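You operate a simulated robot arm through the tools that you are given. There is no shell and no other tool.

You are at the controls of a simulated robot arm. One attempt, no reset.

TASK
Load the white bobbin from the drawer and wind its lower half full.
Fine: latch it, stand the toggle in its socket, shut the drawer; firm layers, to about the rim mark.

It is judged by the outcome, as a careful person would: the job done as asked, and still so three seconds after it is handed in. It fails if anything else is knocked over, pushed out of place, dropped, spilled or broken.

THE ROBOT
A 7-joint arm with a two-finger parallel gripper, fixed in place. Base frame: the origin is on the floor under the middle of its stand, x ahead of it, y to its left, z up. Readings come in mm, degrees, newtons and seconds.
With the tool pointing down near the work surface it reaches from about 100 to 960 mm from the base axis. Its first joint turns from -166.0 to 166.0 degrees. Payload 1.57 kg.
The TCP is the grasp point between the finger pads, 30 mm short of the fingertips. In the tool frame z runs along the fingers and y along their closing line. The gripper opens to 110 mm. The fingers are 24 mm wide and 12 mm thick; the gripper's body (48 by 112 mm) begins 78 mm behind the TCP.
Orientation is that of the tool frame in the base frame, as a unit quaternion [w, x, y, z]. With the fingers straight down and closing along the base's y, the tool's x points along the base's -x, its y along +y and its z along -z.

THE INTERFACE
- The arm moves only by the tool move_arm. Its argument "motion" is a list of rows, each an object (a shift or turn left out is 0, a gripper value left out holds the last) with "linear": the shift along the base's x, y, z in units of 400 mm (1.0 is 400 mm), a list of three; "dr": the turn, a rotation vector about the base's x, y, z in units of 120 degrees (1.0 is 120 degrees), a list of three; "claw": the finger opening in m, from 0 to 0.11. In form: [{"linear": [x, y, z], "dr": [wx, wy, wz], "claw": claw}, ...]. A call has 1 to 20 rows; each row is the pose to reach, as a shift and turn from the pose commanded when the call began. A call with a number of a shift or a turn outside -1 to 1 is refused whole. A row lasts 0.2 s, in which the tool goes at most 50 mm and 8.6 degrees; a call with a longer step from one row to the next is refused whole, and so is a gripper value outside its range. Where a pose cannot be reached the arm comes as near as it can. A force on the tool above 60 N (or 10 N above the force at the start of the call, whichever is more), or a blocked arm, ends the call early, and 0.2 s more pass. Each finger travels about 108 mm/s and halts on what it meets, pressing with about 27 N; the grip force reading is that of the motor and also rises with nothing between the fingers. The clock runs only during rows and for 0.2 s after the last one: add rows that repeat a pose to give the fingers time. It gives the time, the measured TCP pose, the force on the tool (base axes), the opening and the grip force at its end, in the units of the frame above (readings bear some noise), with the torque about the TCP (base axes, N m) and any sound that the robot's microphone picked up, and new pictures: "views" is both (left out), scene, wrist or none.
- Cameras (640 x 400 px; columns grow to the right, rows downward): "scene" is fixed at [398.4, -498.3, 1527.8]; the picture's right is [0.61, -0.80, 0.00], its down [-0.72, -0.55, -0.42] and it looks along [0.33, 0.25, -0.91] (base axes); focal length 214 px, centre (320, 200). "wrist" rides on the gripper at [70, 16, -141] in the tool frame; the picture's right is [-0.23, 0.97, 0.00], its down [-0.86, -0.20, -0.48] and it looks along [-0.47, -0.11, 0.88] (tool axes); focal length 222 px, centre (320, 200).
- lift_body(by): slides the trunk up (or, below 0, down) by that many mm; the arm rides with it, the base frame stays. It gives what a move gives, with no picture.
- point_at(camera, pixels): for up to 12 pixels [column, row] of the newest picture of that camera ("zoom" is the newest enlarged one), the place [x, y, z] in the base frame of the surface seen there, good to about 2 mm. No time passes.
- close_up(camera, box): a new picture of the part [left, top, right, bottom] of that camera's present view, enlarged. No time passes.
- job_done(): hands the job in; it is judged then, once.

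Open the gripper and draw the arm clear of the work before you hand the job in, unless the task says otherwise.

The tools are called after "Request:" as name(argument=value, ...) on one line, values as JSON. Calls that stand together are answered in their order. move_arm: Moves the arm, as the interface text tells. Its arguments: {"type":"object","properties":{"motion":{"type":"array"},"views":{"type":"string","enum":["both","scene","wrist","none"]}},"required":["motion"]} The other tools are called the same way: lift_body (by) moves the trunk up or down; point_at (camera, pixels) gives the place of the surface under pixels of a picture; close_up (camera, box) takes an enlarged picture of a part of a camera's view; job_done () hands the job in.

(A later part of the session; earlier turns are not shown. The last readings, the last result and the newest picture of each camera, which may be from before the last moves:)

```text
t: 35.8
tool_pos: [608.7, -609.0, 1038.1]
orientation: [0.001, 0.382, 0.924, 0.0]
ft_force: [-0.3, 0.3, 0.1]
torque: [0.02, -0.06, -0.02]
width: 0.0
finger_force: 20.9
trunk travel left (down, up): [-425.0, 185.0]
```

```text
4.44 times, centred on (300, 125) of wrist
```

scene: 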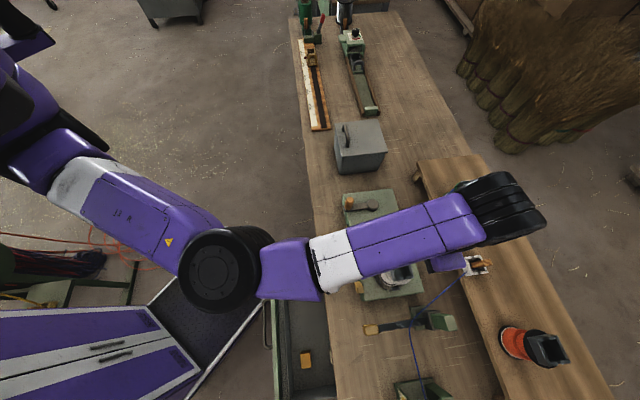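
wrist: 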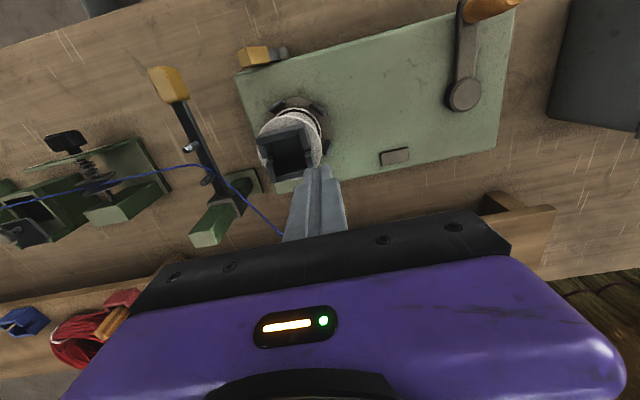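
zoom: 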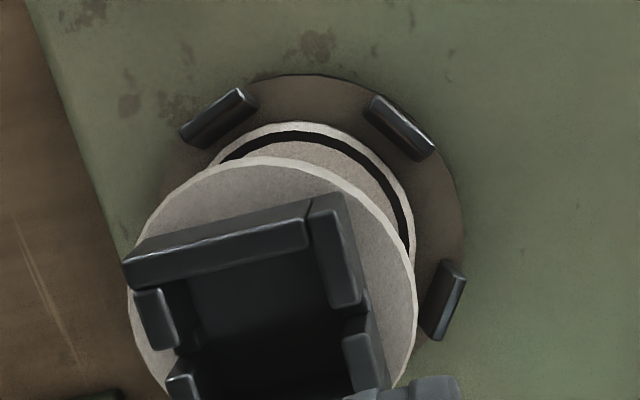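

The dogs are fixed, so the latch must act internally. I'll verify by regripping the socket and tugging up slightly; first open and move back over the bobbin.

Request:
move_arm(motion=[{"linear": [-0.03, -0.015, 0.08], "claw": 0.075}, {"linear": [-0.0755, -0.034, 0.08], "claw": 0.075}, {"linear": [-0.0755, -0.034, 0.08], "claw": 0.075}], views="wrist")

Request:
close_up(camera="wrist", box=[200, 20, 440, 210])

Request:
point_at(camera="wrist", pixels=[[290, 57], [310, 50]])

```text
t: 36.6
tool_pos: [576.1, -622.5, 1070.7]
orientation: [0.001, 0.382, 0.924, 0.0]
ft_force: [0.1, 0.9, -0.5]
torque: [0.02, 0.01, 0.02]
width: 75.1
finger_force: 0.1
trunk travel left (down, up): [-425.0, 185.0]
```

wrist: 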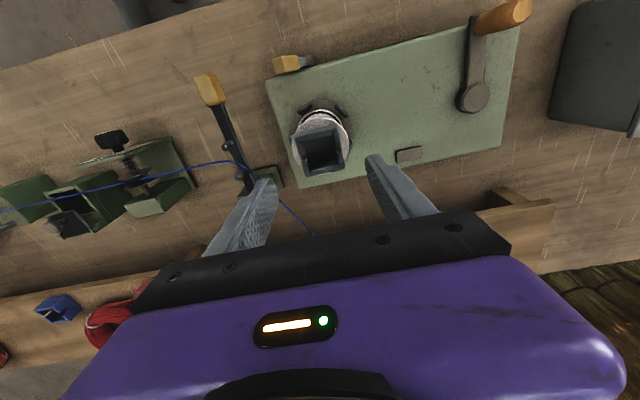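

```text
2.11 times, centred on (320, 115) of wrist
```

zoom: 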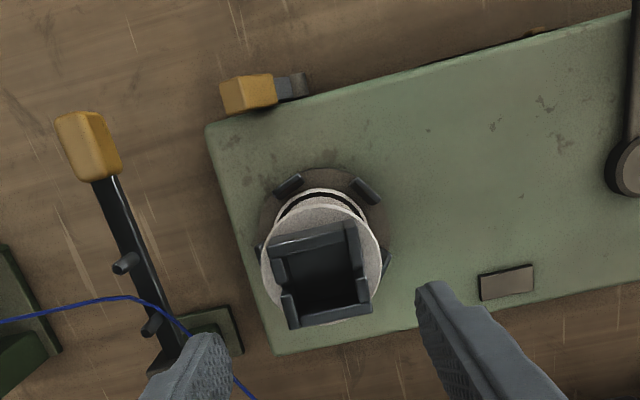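

```text
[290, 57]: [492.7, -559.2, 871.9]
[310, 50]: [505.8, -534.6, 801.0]
```

Positioned over the bobbin. I'll descend, grip the socket and tug upward by about 4 mm to test the latch.

Request:
move_arm(motion=[{"linear": [0.003, 0, -0.08]}, {"linear": [0.003, 0, -0.16]}, {"linear": [0.003, 0, -0.208]}, {"linear": [0.003, 0, -0.208], "claw": 0.04}, {"linear": [0.003, 0, -0.208], "claw": 0.04}, {"linear": [0.003, 0, -0.208], "claw": 0.04}, {"linear": [0.003, 0, -0.203], "claw": 0.04}, {"linear": [0.003, 0, -0.198], "claw": 0.04}], views="wrist")

Request:
point_at(camera="wrist", pixels=[[319, 119], [312, 119.5], [310, 153], [329, 204]])

```text
t: 38.4
tool_pos: [577.9, -622.7, 988.2]
orientation: [-0.001, 0.383, 0.924, 0.002]
ft_force: [-3.0, -4.4, -23.4]
torque: [-0.03, 0.11, -0.04]
width: 47.8
finger_force: 27.3
trunk travel left (down, up): [-425.0, 185.0]
```

wrist: 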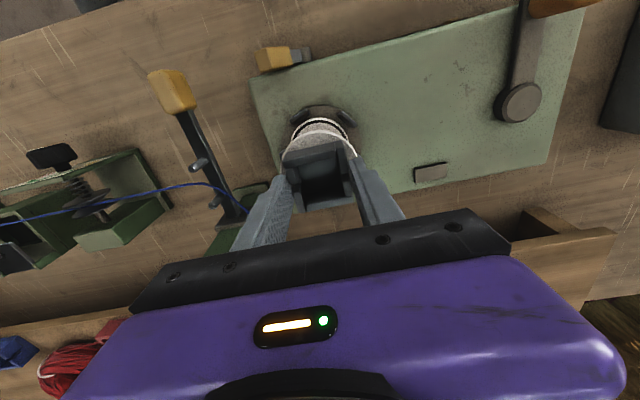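

```text
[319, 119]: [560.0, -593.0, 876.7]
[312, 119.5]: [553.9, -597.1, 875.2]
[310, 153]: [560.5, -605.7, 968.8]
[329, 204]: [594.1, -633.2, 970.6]
```

The tug gave 23 N with no lift, so the bobbin is latched. I'll ease back, release and rise.

Request:
move_arm(motion=[{"linear": [0, 0, -0.01]}, {"linear": [0, 0, -0.01], "claw": 0.06}, {"linear": [0, 0, -0.01], "claw": 0.075}, {"linear": [0, 0, 0.06], "claw": 0.075}, {"linear": [0, 0, 0.17], "claw": 0.075}, {"linear": [0, 0, 0.27], "claw": 0.075}], views="scene")

Request:
point_at(camera="scene", pixels=[[463, 262], [466, 274], [474, 258], [481, 258], [485, 270], [487, 263], [491, 262], [478, 263], [472, 266], [484, 266], [455, 250], [480, 290]])

Request:
close_up(camera="scene", box=[450, 245, 500, 285])

```text
t: 39.8
tool_pos: [579.8, -622.2, 1100.7]
orientation: [0.0, 0.382, 0.924, -0.001]
ft_force: [-1.0, -0.7, -0.3]
torque: [-0.01, -0.02, -0.02]
width: 75.0
finger_force: 0.0
trunk travel left (down, up): [-425.0, 185.0]
```

scene: 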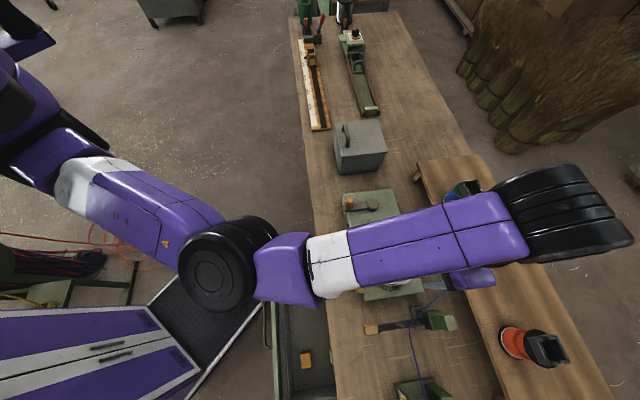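

```text
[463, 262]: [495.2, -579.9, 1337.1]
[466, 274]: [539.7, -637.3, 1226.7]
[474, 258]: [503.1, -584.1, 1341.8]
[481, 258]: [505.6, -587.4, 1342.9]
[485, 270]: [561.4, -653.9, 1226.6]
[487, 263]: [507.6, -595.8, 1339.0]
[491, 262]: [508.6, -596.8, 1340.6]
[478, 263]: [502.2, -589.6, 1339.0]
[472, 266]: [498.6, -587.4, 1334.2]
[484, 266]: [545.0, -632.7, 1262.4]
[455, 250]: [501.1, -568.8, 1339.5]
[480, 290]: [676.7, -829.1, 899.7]
```

```text
10.00 times, centred on (475, 265) of scene
```

zoom: 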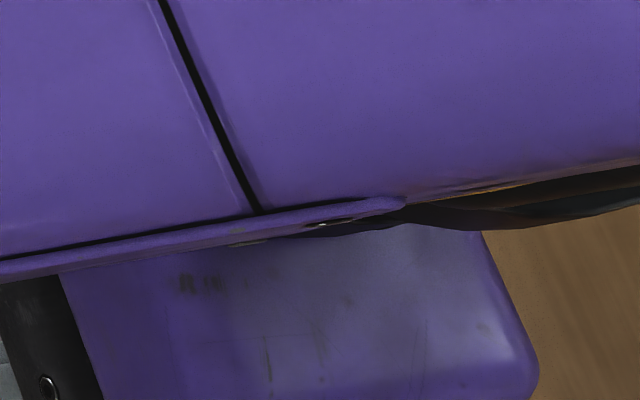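

The shelf surface is z≈900. I'll tilt the tool 45° outward and move partway toward the toggle so the camera sees it between the fingers.

Request:
move_arm(motion=[{"linear": [0.018, -0.029, 0], "dr": [-0.044, -0.044, 0]}, {"linear": [0.036, -0.058, 0], "dr": [-0.088, -0.088, 0]}, {"linear": [0.055, -0.087, -0.02], "dr": [-0.132, -0.132, 0]}, {"linear": [0.073, -0.115, -0.04], "dr": [-0.176, -0.176, 0]}, {"linear": [0.091, -0.144, -0.06], "dr": [-0.22, -0.22, 0]}, {"linear": [0.11, -0.173, -0.08], "dr": [-0.265, -0.265, 0]}, {"linear": [0.11, -0.173, -0.16], "dr": [-0.265, -0.265, 0]}])

Request:
close_up(camera="wrist", box=[180, 60, 460, 260])

```text
t: 41.4
tool_pos: [620.6, -693.2, 1034.7]
orientation: [0.355, 0.353, 0.853, -0.148]
ft_force: [-0.3, 0.4, -0.7]
torque: [0.07, 0.01, 0.0]
width: 75.2
finger_force: 0.0
trunk travel left (down, up): [-425.0, 185.0]
```

scene: 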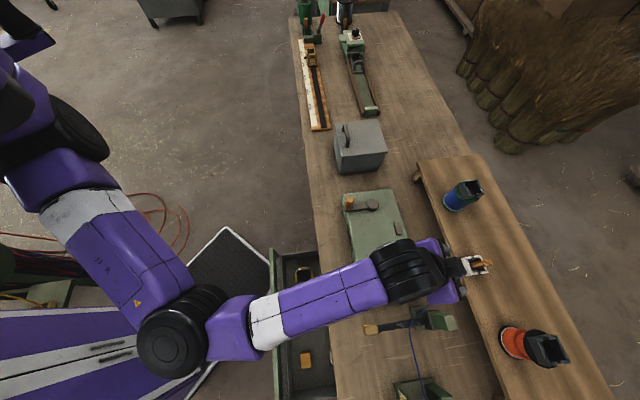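
wrist: 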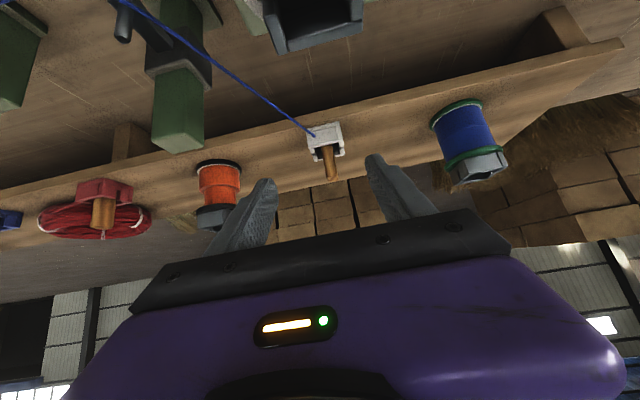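

```text
2.00 times, centred on (320, 160) of wrist
```

zoom: 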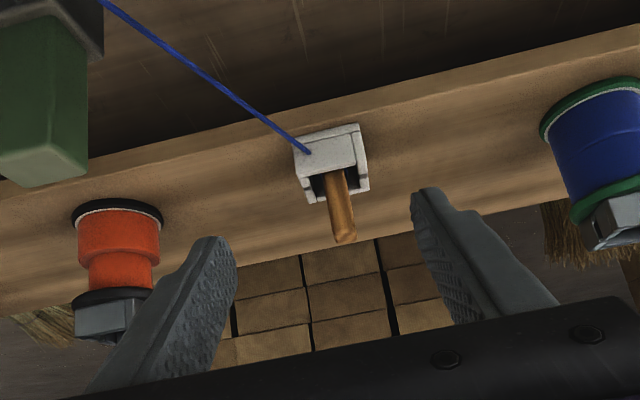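

The toggle stands upright in its white holder. Zooming in to measure it and the holder.

Request:
close_up(camera="wrist", box=[295, 115, 355, 185])

Request:
point_at(camera="wrist", pixels=[[330, 150], [331, 160], [332, 170], [333, 177], [328, 165], [336, 165], [324, 150], [336, 148], [309, 134], [341, 123], [343, 155], [315, 161]])

Request:
point_at(camera="wrist", pixels=[[310, 138], [318, 138], [330, 133], [338, 128], [342, 150], [340, 140], [322, 145], [335, 142], [334, 181], [329, 178], [338, 179], [325, 125]])

```text
5.71 times, centred on (325, 150) of wrist
```

zoom: 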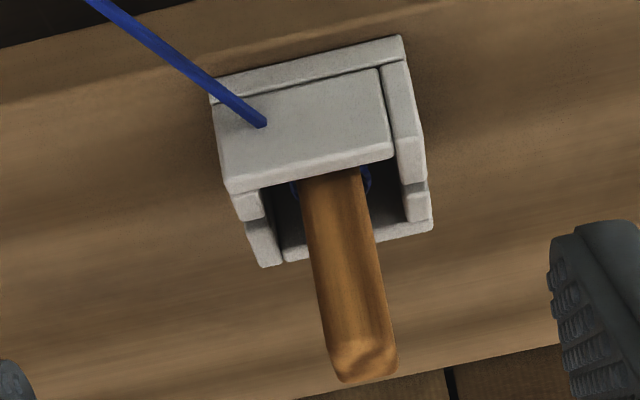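

```text
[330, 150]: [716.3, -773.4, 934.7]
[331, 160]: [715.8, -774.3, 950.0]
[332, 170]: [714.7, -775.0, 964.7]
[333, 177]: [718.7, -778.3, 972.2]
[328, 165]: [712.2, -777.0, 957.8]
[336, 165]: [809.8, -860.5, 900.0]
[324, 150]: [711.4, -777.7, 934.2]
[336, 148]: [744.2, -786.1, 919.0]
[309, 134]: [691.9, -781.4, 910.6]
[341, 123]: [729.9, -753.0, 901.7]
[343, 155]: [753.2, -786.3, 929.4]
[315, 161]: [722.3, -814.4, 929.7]
```

```text
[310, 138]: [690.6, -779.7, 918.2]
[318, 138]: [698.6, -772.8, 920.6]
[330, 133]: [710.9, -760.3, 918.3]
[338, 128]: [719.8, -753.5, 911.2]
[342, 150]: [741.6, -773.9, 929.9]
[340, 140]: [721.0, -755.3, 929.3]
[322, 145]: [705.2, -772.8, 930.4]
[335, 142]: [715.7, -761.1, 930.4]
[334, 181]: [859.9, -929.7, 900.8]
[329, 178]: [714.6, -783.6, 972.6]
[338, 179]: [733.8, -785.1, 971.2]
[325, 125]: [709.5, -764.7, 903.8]
```

Toggle: about 16 mm wide, centred at u≈-43, v≈1064, top z=972; holder walls reach z=930. I'll approach to a waypoint just short of it with the gripper at 55 mm and check reach.

Request:
move_arm(motion=[{"linear": [0.06, -0.05, -0.03], "claw": 0.055}, {"linear": [0.12, -0.1, -0.06], "claw": 0.055}, {"linear": [0.175, -0.147, -0.087], "claw": 0.055}, {"linear": [0.175, -0.147, -0.087], "claw": 0.055}])

Request:
close_up(camera="wrist", box=[230, 100, 430, 240])

```text
t: 42.4
tool_pos: [693.5, -752.5, 1003.5]
orientation: [0.354, 0.353, 0.853, -0.147]
ft_force: [-0.1, 0.2, -0.2]
torque: [0.02, -0.01, 0.02]
width: 54.8
finger_force: 0.0
trunk travel left (down, up): [-425.0, 185.0]
```

scene: 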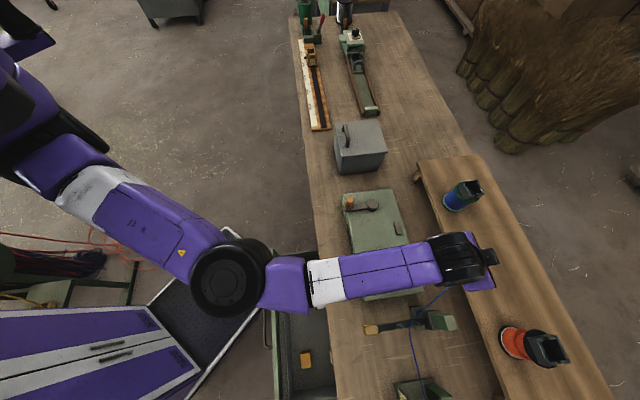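
wrist: 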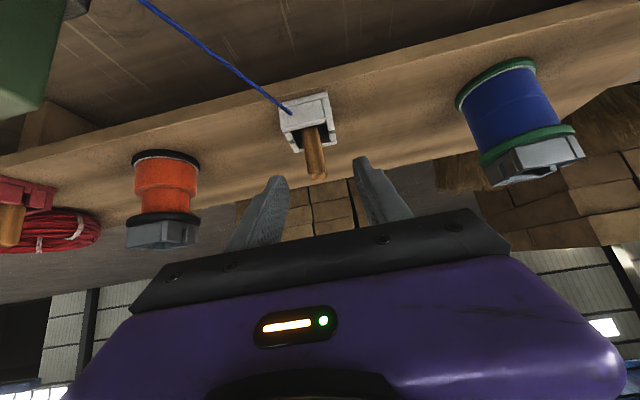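

```text
2.86 times, centred on (330, 170) of wrist
```

zoom: 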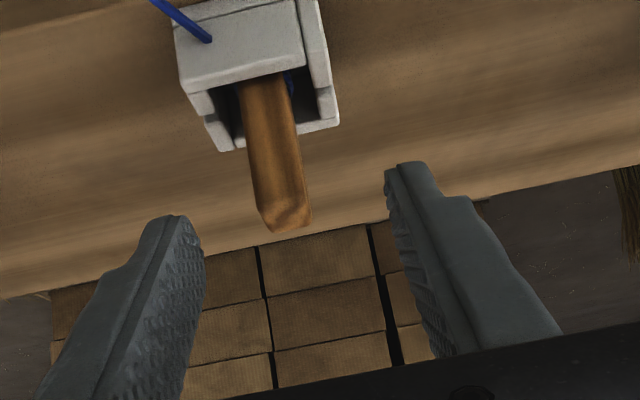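

Reachable and well aligned. I'll advance along the tool axis to straddle the toggle, then close gently on it.

Request:
move_arm(motion=[{"linear": [0.025, -0.028, -0.045], "claw": 0.055}, {"linear": [0.0495, -0.055, -0.089], "claw": 0.055}, {"linear": [0.0495, -0.055, -0.089], "claw": 0.055}], views="wrist")

Request:
close_up(camera="wrist", box=[240, 90, 420, 230])

```text
t: 43.2
tool_pos: [712.6, -775.3, 963.8]
orientation: [0.354, 0.353, 0.854, -0.147]
ft_force: [-0.6, -1.0, -0.3]
torque: [-0.02, -0.01, 0.01]
width: 54.8
finger_force: 0.0
trunk travel left (down, up): [-425.0, 185.0]
```

wrist: 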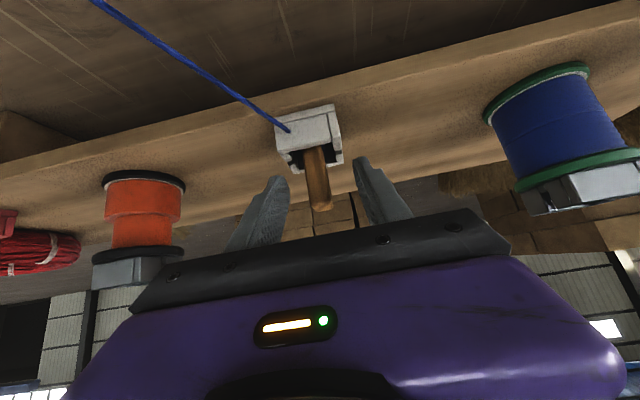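

```text
2.86 times, centred on (330, 160) of wrist
```

zoom: 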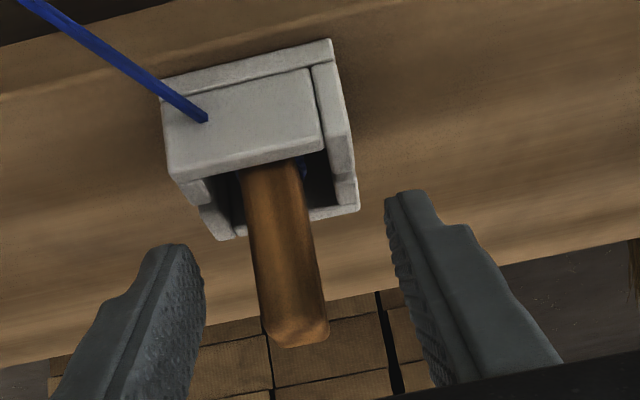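

The toggle is slightly left of the finger midline, so I'll shift 2.5 mm toward -u and then close on it.

Request:
move_arm(motion=[{"linear": [-0.0045, -0.0045, 0], "claw": 0.055}, {"linear": [-0.0045, -0.0045, 0], "claw": 0.035}, {"linear": [-0.0045, -0.0045, 0], "claw": 0.022}, {"linear": [-0.0045, -0.0045, 0], "claw": 0.005}, {"linear": [-0.0045, -0.0045, 0], "claw": 0.005}], views="wrist")

Request:
close_up(camera="wrist", box=[240, 90, 420, 230])

```text
t: 44.4
tool_pos: [711.4, -774.5, 964.8]
orientation: [0.355, 0.353, 0.853, -0.147]
ft_force: [0.0, -0.6, 1.0]
torque: [-0.02, -0.03, -0.02]
width: 14.9
finger_force: 26.9
trunk travel left (down, up): [-425.0, 185.0]
```

wrist: 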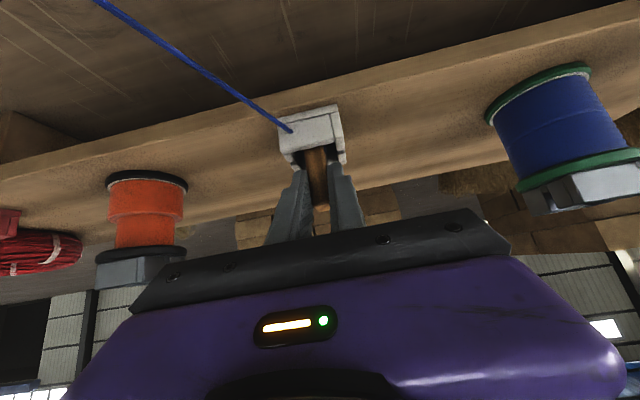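

```text
2.86 times, centred on (330, 160) of wrist
```

zoom: 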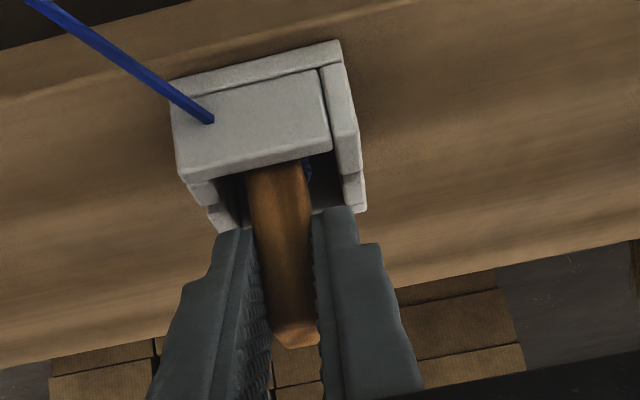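

The toggle is gripped at 14.9 mm. I'll lift it straight up out of the holder slowly.

Request:
move_arm(motion=[{"linear": [0, 0, 0.02]}, {"linear": [0, 0, 0.05]}, {"linear": [0, 0, 0.09]}, {"linear": [0, 0, 0.13]}, {"linear": [0, 0, 0.18]}])

Request:
close_up(camera="wrist", box=[240, 60, 420, 240])

```text
t: 45.6
tool_pos: [708.4, -774.1, 1038.0]
orientation: [0.354, 0.353, 0.854, -0.147]
ft_force: [0.7, -0.5, -0.8]
torque: [0.0, 0.04, -0.01]
width: 14.8
finger_force: 27.4
trunk travel left (down, up): [-425.0, 185.0]
```

scene: 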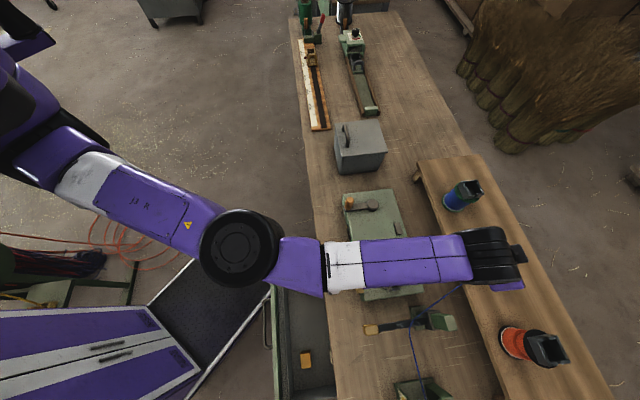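
wrist: 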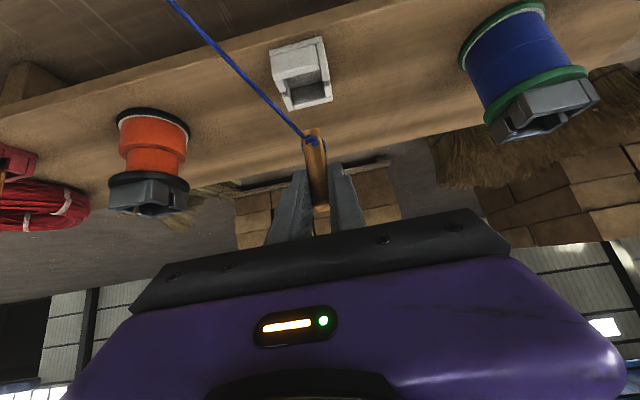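

```text
2.22 times, centred on (330, 150) of wrist
```

zoom: 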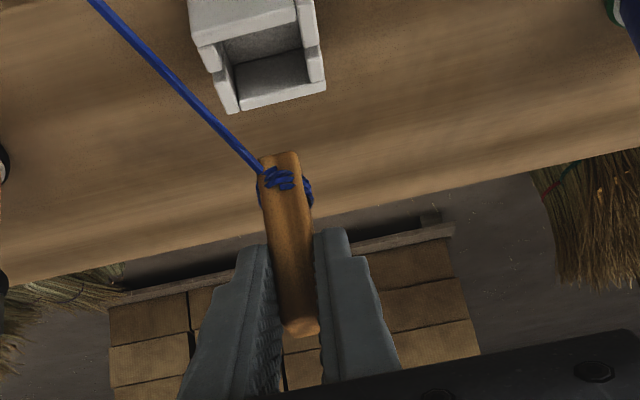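

The toggle is out, upright, with the thread tied near its lower end. I'll measure its position relative to the gripper and recheck the bobbin socket's location.

Request:
point_at(camera="wrist", pixels=[[313, 160], [315, 175], [317, 190], [318, 200], [307, 160], [322, 160], [311, 198], [324, 197], [313, 130], [306, 133], [320, 131], [316, 207]])

Request:
close_up(camera="wrist", box=[285, 110, 355, 225])

```text
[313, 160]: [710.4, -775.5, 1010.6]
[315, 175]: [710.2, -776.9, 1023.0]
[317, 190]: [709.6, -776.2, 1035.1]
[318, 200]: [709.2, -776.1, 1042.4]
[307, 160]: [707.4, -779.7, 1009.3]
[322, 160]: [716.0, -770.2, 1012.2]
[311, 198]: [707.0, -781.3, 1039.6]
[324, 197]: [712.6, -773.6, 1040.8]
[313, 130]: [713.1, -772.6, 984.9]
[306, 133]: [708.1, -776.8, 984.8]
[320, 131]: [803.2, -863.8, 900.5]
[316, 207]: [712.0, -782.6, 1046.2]
```

```text
3.48 times, centred on (320, 168) of wrist
```

zoom: 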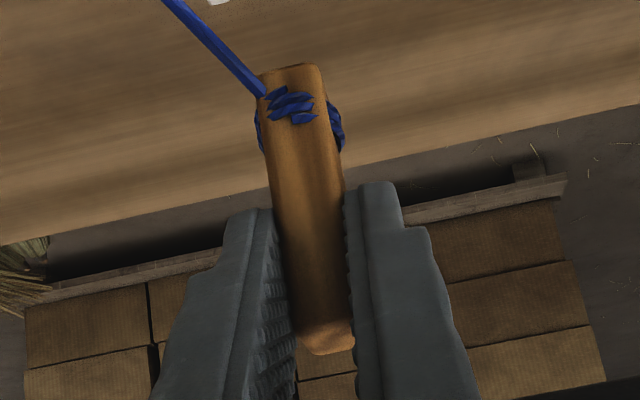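

Toggle centre is +1.5 mm in u and +12.5 mm in v from the TCP, its bottom about 54 mm below TCP height. I'll raise slightly and carry it to hover over the bobbin's socket.

Request:
move_arm(motion=[{"linear": [0, 0, 0.03]}, {"linear": [-0.07, 0.081, 0.035]}, {"linear": [-0.14, 0.162, 0.035]}, {"linear": [-0.21, 0.243, 0.035]}, {"linear": [-0.28, 0.325, 0.035]}, {"linear": [-0.335, 0.39, 0.035]}, {"linear": [-0.351, 0.406, 0.035]}, {"linear": [-0.351, 0.406, 0.035]}])

Request:
close_up(camera="wrist", box=[240, 50, 420, 230])

```text
t: 47.4
tool_pos: [570.3, -611.3, 1052.0]
orientation: [0.353, 0.353, 0.854, -0.146]
ft_force: [-0.8, -0.4, -0.6]
torque: [0.02, 0.0, 0.0]
width: 14.7
finger_force: 27.2
trunk travel left (down, up): [-425.0, 185.0]
```

scene: 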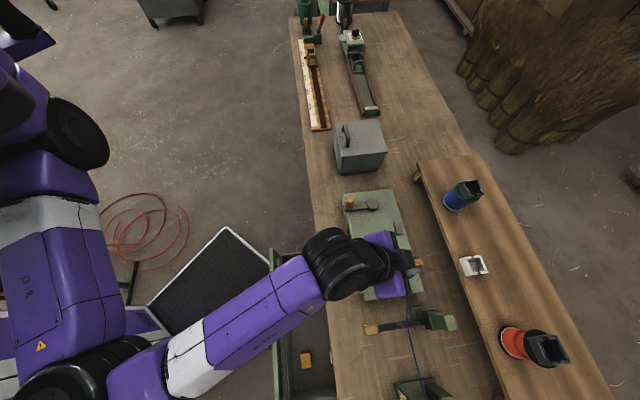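
wrist: 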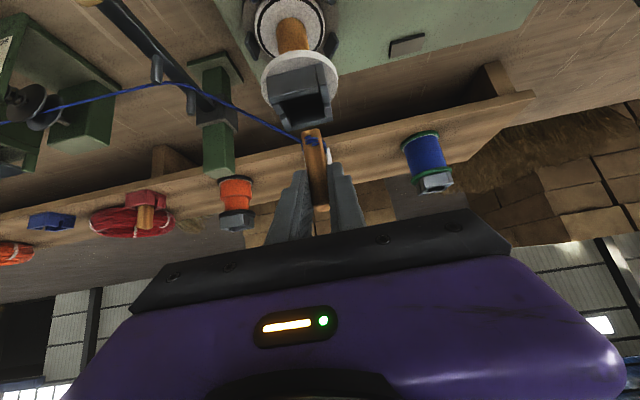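

```text
2.22 times, centred on (330, 140) of wrist
```

zoom: 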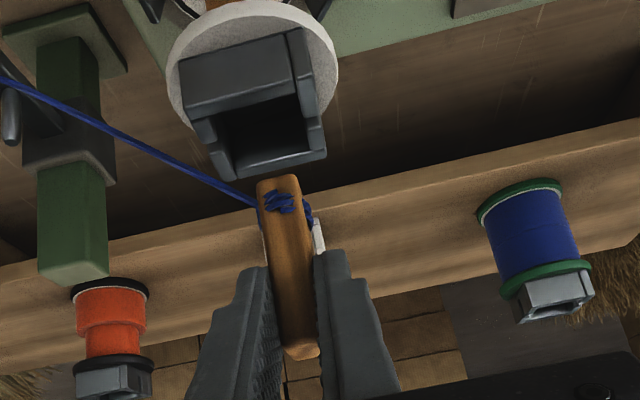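

I'll measure the socket's rim and the toggle together in this view.

Request:
point_at(camera="wrist", pixels=[[283, 127], [331, 115], [300, 124], [320, 119.5], [274, 111], [327, 95], [290, 99], [312, 93], [300, 105], [275, 100], [326, 86], [310, 102]])

Request:
point_at(camera="wrist", pixels=[[311, 150], [313, 170], [315, 185], [305, 150], [319, 150], [309, 200], [321, 197], [310, 133], [304, 136], [318, 133], [316, 207], [311, 140]])

```text
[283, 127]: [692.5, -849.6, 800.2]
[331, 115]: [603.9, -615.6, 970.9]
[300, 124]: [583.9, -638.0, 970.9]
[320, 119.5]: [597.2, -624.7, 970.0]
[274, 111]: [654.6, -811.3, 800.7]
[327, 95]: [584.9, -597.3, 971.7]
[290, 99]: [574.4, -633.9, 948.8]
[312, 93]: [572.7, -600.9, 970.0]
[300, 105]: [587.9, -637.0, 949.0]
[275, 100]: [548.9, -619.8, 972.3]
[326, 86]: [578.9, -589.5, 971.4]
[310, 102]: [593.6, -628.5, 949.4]
```

```text
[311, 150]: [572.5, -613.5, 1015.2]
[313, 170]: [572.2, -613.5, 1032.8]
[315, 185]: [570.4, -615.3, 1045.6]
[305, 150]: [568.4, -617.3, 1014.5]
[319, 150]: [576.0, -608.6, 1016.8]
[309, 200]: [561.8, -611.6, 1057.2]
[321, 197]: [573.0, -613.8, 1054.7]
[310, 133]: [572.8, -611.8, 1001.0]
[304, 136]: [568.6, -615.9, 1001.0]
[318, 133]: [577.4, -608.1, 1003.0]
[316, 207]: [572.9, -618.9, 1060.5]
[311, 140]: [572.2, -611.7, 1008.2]
```

The toggle is centred over the socket within 2 mm, its bottom at z≈1000 and the socket floor at 949. I'll lower it 46 mm into the socket and check.

Request:
move_arm(motion=[{"linear": [-0.0045, 0.003, -0.04]}, {"linear": [-0.0045, 0.003, -0.08]}, {"linear": [-0.0045, 0.003, -0.105]}, {"linear": [-0.0045, 0.003, -0.115]}])

Request:
close_up(camera="wrist", box=[240, 70, 420, 230])

```text
t: 48.4
tool_pos: [567.5, -610.3, 1005.7]
orientation: [0.355, 0.352, 0.853, -0.147]
ft_force: [0.6, 0.1, 0.2]
torque: [0.01, -0.06, 0.03]
width: 14.8
finger_force: 26.9
trunk travel left (down, up): [-425.0, 185.0]
```

scene: 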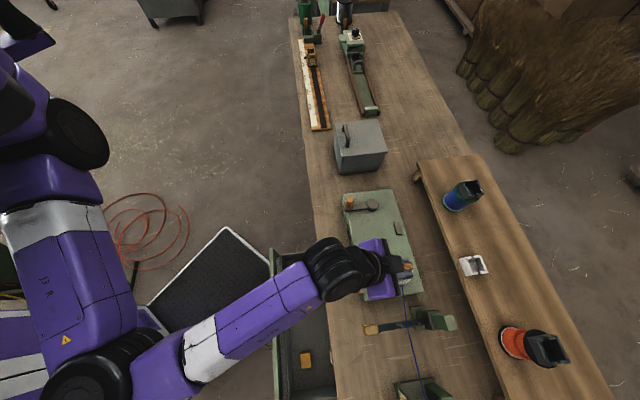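
wrist: 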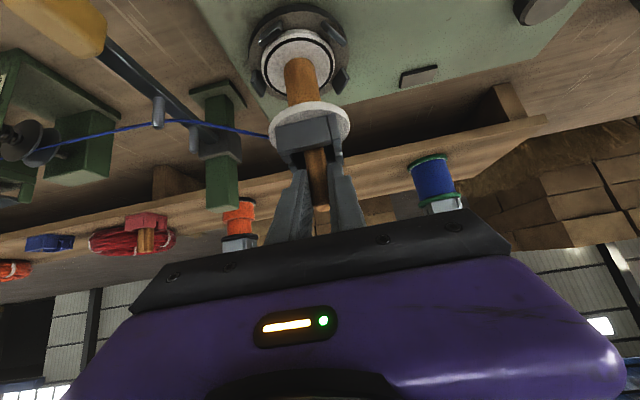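

```text
2.50 times, centred on (330, 150) of wrist
```

zoom: 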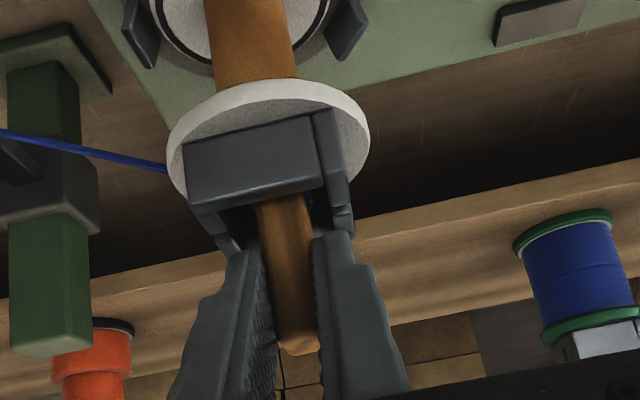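

The toggle is inside the socket with no contact yet. I'll lower the last few millimetres in small steps.

Request:
move_arm(motion=[{"linear": [0, 0, -0.004]}, {"linear": [0, 0, -0.008]}, {"linear": [0, 0, -0.011]}, {"linear": [0, 0, -0.011]}], views="wrist")

Request:
close_up(camera="wrist", box=[260, 100, 380, 220])

Request:
point_at(camera="wrist", pixels=[[318, 207], [316, 195], [314, 180], [322, 206]])

```text
t: 49.4
tool_pos: [568.2, -611.6, 1005.4]
orientation: [0.357, 0.352, 0.853, -0.148]
ft_force: [-0.9, 0.3, 28.8]
torque: [-0.22, -0.3, 0.04]
width: 14.7
finger_force: 26.9
trunk travel left (down, up): [-425.0, 185.0]
```

wrist: 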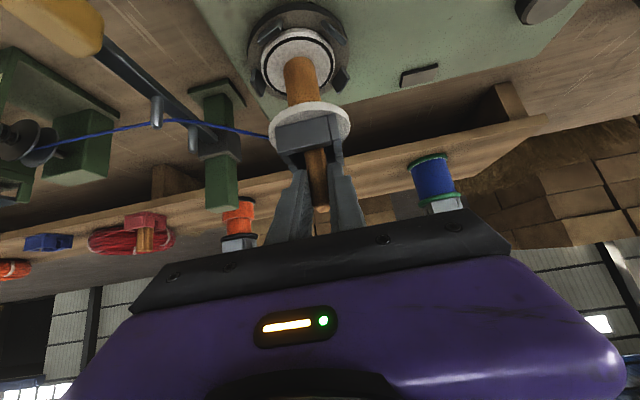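

```text
3.33 times, centred on (320, 160) of wrist
```

zoom: 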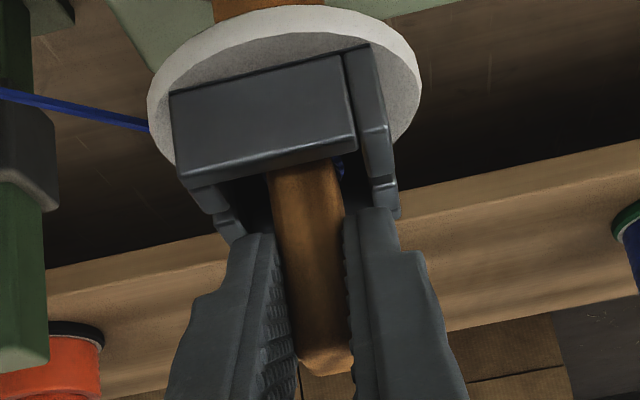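

```text
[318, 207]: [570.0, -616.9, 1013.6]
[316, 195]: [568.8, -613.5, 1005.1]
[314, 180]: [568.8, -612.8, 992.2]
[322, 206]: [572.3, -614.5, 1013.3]
```

Contact at 29 N: the toggle stands on the socket floor (top z≈1013.6, matching its 65 mm length). I'll unload 3 mm, open, and retreat along the tool axis.

Request:
move_arm(motion=[{"linear": [0, 0, 0.0075]}, {"linear": [0, 0, 0.0075], "claw": 0.022}, {"linear": [0, 0, 0.0075], "claw": 0.04}, {"linear": [0, 0, 0.0075], "claw": 0.04}, {"linear": [-0.025, 0.025, 0.04], "claw": 0.04}, {"linear": [-0.06, 0.06, 0.09], "claw": 0.04}, {"linear": [-0.1, 0.1, 0.15], "claw": 0.04}])

Request:
close_up(camera="wrist", box=[220, 60, 420, 230])

```text
t: 51.0
tool_pos: [527.6, -569.7, 1059.1]
orientation: [0.354, 0.352, 0.854, -0.147]
ft_force: [0.4, -0.6, -0.1]
torque: [0.01, 0.02, -0.04]
width: 39.7
finger_force: 0.1
trunk travel left (down, up): [-425.0, 185.0]
```

scene: 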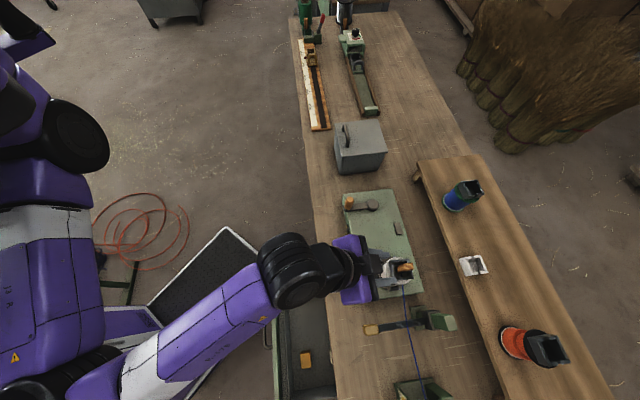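
wrist: 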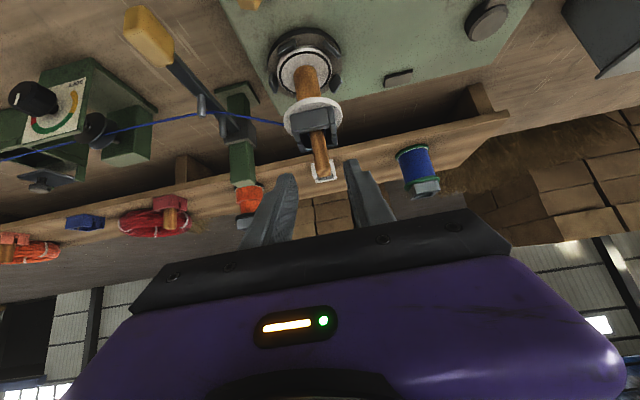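

```text
2.35 times, centred on (320, 145) of wrist
```

zoom: 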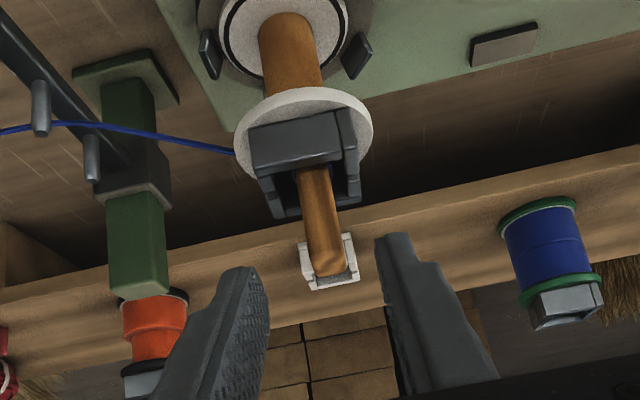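

The toggle stands in the socket. Next I inspect the guide lever: I'll measure the arm, pins, collar and thread heights.

Request:
close_up(camera="wrist", box=[110, 0, 300, 200])

Request:
point_at(camera="wrist", pixels=[[150, 30], [140, 20], [165, 40], [180, 68], [195, 85], [202, 100], [203, 112], [224, 122], [223, 112], [240, 125], [240, 160], [240, 90]])

Request:
point_at(camera="wrist", pixels=[[196, 116], [215, 116], [240, 115], [265, 122], [280, 124], [230, 143], [252, 135], [235, 105], [250, 98], [242, 184], [305, 80], [303, 100]])

```text
2.00 times, centred on (205, 100) of wrist
```

zoom: 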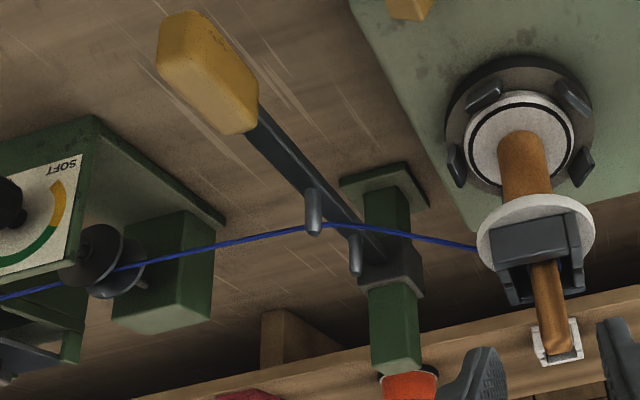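

```text
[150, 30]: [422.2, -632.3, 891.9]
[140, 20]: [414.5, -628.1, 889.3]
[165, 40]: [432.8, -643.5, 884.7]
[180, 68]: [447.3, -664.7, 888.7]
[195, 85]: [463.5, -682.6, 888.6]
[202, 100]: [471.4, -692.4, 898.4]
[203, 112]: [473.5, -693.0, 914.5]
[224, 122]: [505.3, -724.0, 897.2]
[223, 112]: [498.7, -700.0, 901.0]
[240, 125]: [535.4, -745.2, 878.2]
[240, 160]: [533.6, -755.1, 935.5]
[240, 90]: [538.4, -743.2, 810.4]
```

```text
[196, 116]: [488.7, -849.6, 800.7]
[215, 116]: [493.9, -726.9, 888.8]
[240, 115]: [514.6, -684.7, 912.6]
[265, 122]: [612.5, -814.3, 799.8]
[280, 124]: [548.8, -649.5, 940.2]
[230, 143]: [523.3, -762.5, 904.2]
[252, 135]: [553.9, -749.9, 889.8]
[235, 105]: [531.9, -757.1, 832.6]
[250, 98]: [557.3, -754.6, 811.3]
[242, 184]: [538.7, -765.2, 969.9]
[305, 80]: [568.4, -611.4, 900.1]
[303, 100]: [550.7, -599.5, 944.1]
```

The pins (z 889–914) already hold the thread at the level of the bobbin's lower half. Before winding I'll shut the drawer: untilt, close the fingers and move to the front of the drawer.

Request:
move_arm(motion=[{"linear": [-0.0622, 0.0368, 0], "dr": [0.044, 0.044, 0], "claw": 0.0}, {"linear": [-0.1244, 0.0736, 0], "dr": [0.088, 0.088, 0], "claw": 0.0}, {"linear": [-0.1866, 0.1104, 0], "dr": [0.132, 0.132, 0], "claw": 0.0}, {"linear": [-0.2488, 0.1472, 0], "dr": [0.176, 0.176, 0], "claw": 0.0}, {"linear": [-0.311, 0.184, -0.0716], "dr": [0.22, 0.22, 0], "claw": 0.0}, {"linear": [-0.3732, 0.2208, -0.1432], "dr": [0.265, 0.265, 0], "claw": 0.0}, {"linear": [-0.4354, 0.2576, -0.2148], "dr": [0.265, 0.265, 0], "claw": 0.0}, {"linear": [-0.4976, 0.2944, -0.2864], "dr": [0.265, 0.265, 0], "claw": 0.0}, {"linear": [-0.5598, 0.3312, -0.358], "dr": [0.265, 0.265, 0], "claw": 0.0}, {"linear": [-0.622, 0.368, -0.4296], "dr": [0.265, 0.265, 0], "claw": 0.0}, {"linear": [-0.6842, 0.4048, -0.5012], "dr": [0.265, 0.265, 0], "claw": 0.0}, {"linear": [-0.746, 0.4415, -0.5725], "dr": [0.265, 0.265, 0], "claw": 0.0}])

```text
t: 53.6
tool_pos: [232.1, -395.9, 832.3]
orientation: [0.001, 0.381, 0.924, -0.001]
ft_force: [-0.2, 0.3, 0.1]
torque: [-0.04, 0.0, -0.01]
width: 0.0
finger_force: 21.4
trunk travel left (down, up): [-425.0, 185.0]
```

scene: 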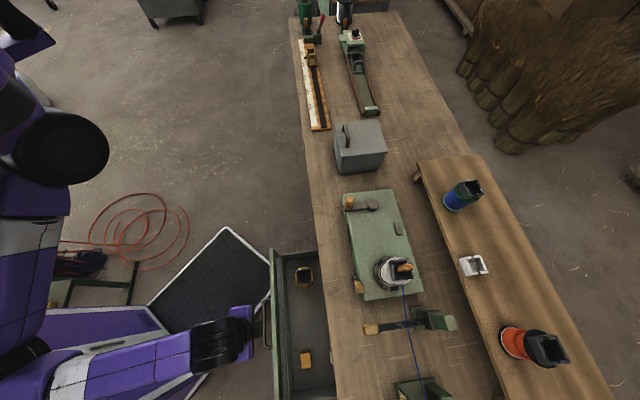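
wrist: 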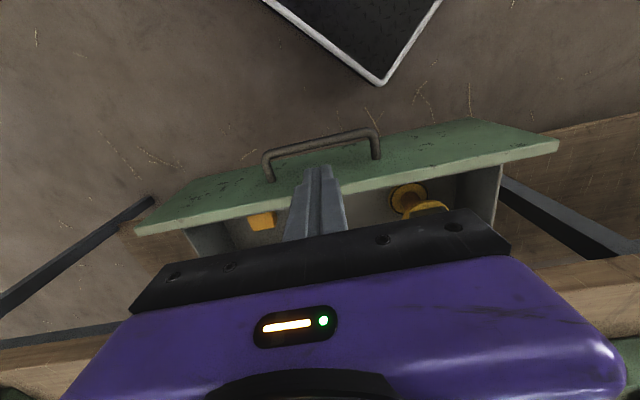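

The drawer front and handle are in view. I'll measure the handle bar and front face at their current positions.

Request:
point_at(camera="wrist", pixels=[[320, 142], [300, 148], [350, 134], [290, 165], [250, 180], [370, 165], [360, 180], [270, 178], [376, 150], [268, 175], [350, 178], [280, 200]])

```text
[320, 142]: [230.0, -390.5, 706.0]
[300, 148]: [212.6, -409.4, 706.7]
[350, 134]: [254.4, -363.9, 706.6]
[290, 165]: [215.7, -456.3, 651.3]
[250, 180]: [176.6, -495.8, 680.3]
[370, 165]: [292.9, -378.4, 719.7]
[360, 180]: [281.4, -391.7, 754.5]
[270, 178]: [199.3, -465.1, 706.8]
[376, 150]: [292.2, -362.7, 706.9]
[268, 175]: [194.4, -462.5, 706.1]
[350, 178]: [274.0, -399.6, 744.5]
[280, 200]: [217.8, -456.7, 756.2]
```

I'll lower the closed fingers to tips at z≈720 (above the handle bar, below the front's top edge 756) and push the drawer front gently closed along +v.

Request:
move_arm(motion=[{"linear": [0, 0, -0.1]}, {"linear": [0, 0, -0.205]}, {"linear": [0.026, -0.026, -0.205]}, {"linear": [0.052, -0.052, -0.205]}, {"linear": [0.078, -0.078, -0.205]}, {"linear": [0.104, -0.104, -0.205]}, {"linear": [0.13, -0.13, -0.205]}, {"linear": [0.156, -0.156, -0.205]}, {"linear": [0.182, -0.182, -0.205]}, {"linear": [0.208, -0.208, -0.205]}, {"linear": [0.234, -0.234, -0.205]}, {"linear": [0.26, -0.26, -0.205]}, {"linear": [0.284, -0.284, -0.205]}])

```text
t: 56.4
tool_pos: [342.8, -508.2, 749.7]
orientation: [0.001, 0.383, 0.924, 0.0]
ft_force: [0.0, -0.9, 0.3]
torque: [-0.04, 0.01, 0.0]
width: 0.1
finger_force: 21.2
trunk travel left (down, up): [-425.0, 185.0]
```

scene: 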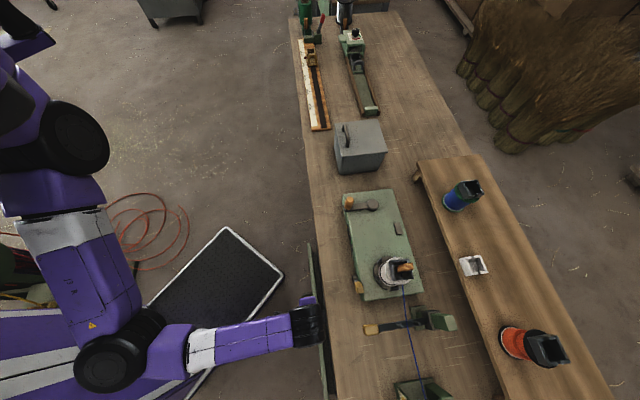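
wrist: 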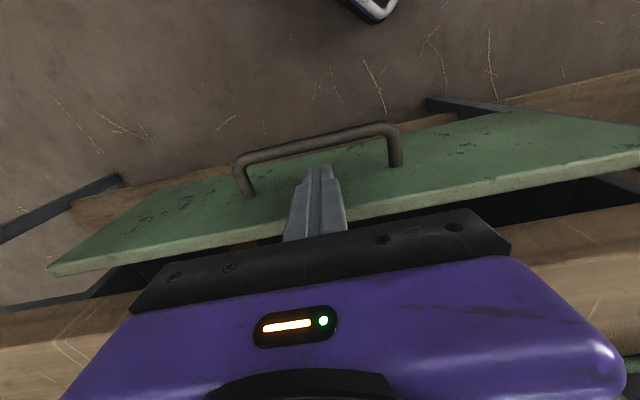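

The drawer is nearly shut (about 25 mm to go). I'll push the rest slowly.

Request:
move_arm(motion=[{"linear": [0.012, -0.012, 0]}, {"linear": [0.024, -0.024, 0]}, {"linear": [0.034, -0.034, 0]}, {"linear": [0.041, -0.041, 0]}, {"linear": [0.043, -0.043, 0]}])

Request:
point_at(camera="wrist", pixels=[[320, 142], [290, 165], [370, 165], [360, 185], [240, 200], [420, 150]])

```text
t: 57.6
tool_pos: [359.9, -525.4, 749.6]
orientation: [0.001, 0.382, 0.924, 0.0]
ft_force: [-3.2, 3.6, -0.3]
torque: [0.14, -0.01, 0.01]
width: 0.0
finger_force: 21.1
trunk travel left (down, up): [-425.0, 185.0]
```

scene: 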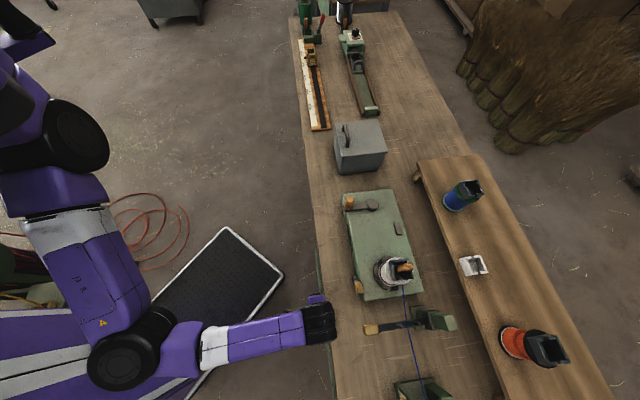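
wrist: 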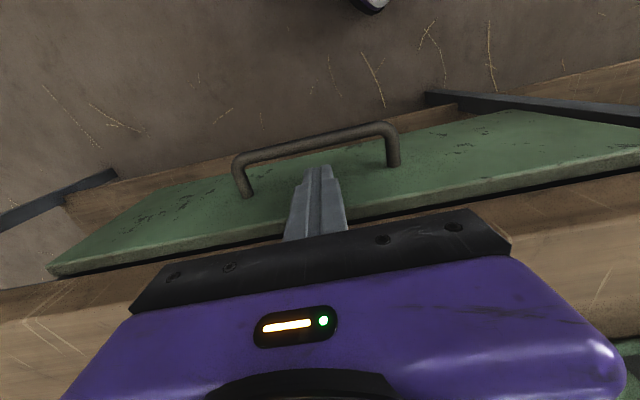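

```text
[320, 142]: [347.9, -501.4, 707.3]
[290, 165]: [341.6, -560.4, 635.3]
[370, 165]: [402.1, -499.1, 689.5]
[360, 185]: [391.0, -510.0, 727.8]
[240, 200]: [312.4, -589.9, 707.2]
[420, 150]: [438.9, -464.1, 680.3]
```

The front face reads v≈637.5, the same as at the start, so the drawer is shut. One small extra nudge confirms the stop, then I back off and rise.

Request:
move_arm(motion=[{"linear": [0.006, -0.006, 0]}, {"linear": [0.006, -0.006, 0]}], views="none")

Request:
move_arm(motion=[{"linear": [-0.03, 0.03, 0]}, {"linear": [-0.06, 0.06, 0.05]}, {"linear": [-0.06, 0.06, 0.15]}, {"linear": [-0.06, 0.06, 0.26]}, {"linear": [-0.06, 0.06, 0.37]}, {"linear": [-0.06, 0.06, 0.48]}])

```text
t: 58.2
tool_pos: [359.9, -523.8, 750.6]
orientation: [-0.004, 0.383, 0.924, 0.001]
ft_force: [-22.2, 30.6, 11.8]
torque: [0.02, -0.44, 0.12]
width: 0.2
finger_force: 21.1
trunk travel left (down, up): [-425.0, 185.0]
```

```text
t: 59.6
tool_pos: [339.1, -503.6, 941.4]
orientation: [0.0, 0.383, 0.924, 0.0]
ft_force: [-0.3, 0.4, -0.5]
torque: [0.01, 0.02, 0.0]
width: 0.0
finger_force: 22.0
trunk travel left (down, up): [-425.0, 185.0]
```

scene: 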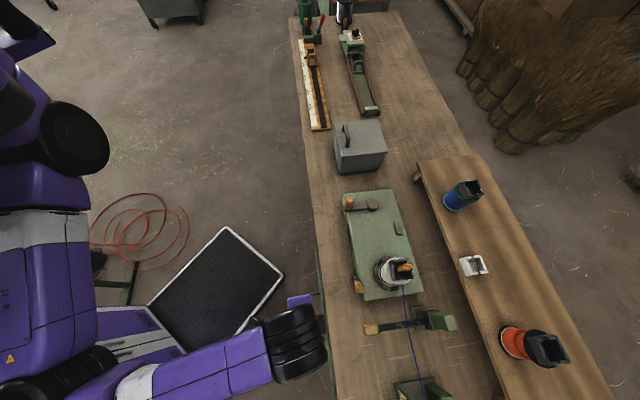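
wrist: 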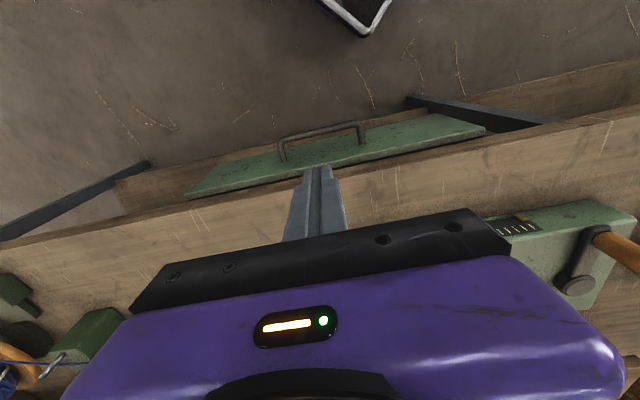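

The drawer is fully shut (hard stop felt). Now I zoom on the crank, nameplate and bobbin in the unobstructed scene view to plan the winding.

Request:
close_up(camera="scene", box=[335, 185, 415, 245])

Request:
close_up(camera="scene", box=[360, 240, 460, 350])

Request:
point_at(camera="scene", pixels=[[349, 200], [347, 203], [350, 206], [345, 200], [353, 200], [349, 196], [372, 204], [372, 208], [369, 205], [376, 206], [360, 205], [356, 206]])

```text
6.67 times, centred on (375, 215) of scene
```

zoom: 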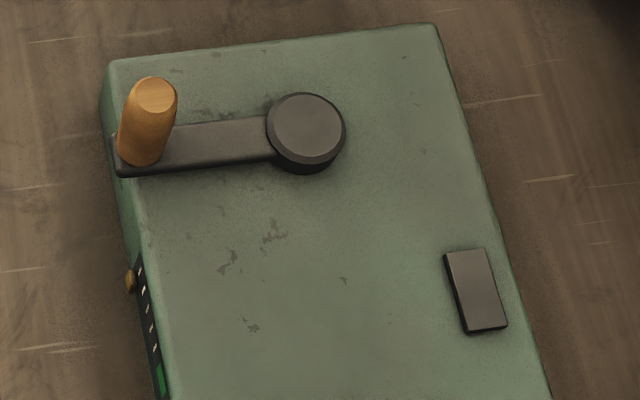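

```text
3.64 times, centred on (410, 295) of scene
```

zoom: 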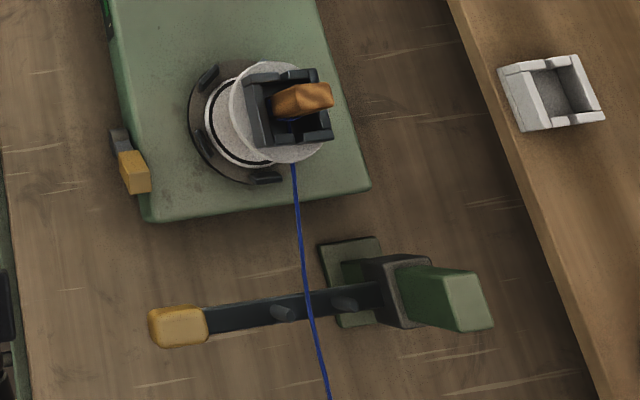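

```text
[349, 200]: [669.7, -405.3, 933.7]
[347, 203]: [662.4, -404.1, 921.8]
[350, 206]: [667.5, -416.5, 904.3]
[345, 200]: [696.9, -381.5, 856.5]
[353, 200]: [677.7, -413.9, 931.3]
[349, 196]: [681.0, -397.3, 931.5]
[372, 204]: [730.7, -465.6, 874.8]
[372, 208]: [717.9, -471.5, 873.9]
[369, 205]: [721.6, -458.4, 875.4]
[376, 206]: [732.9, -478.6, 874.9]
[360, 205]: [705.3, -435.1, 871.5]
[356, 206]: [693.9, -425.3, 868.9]
```

I'll pin down the crank hub centre and the knob's axis.

Request:
point_at(camera="scene", pixels=[[372.75, 204.6], [350.3, 199.2], [348.5, 198], [352, 198], [350.3, 197.5], [350.3, 201], [347.5, 199], [353, 199], [372.75, 199.6], [372.75, 209.2], [367.3, 204.6], [378.3, 204.6]])

```text
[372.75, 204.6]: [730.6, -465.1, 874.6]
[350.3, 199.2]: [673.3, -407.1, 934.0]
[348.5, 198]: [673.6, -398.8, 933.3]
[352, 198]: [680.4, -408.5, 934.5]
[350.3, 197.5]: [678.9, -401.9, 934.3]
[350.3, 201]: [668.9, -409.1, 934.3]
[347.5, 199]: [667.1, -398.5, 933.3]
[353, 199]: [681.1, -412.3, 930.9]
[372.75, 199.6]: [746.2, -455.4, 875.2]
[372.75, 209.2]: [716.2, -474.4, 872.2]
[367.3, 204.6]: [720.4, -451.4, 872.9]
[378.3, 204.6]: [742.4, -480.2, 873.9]
```

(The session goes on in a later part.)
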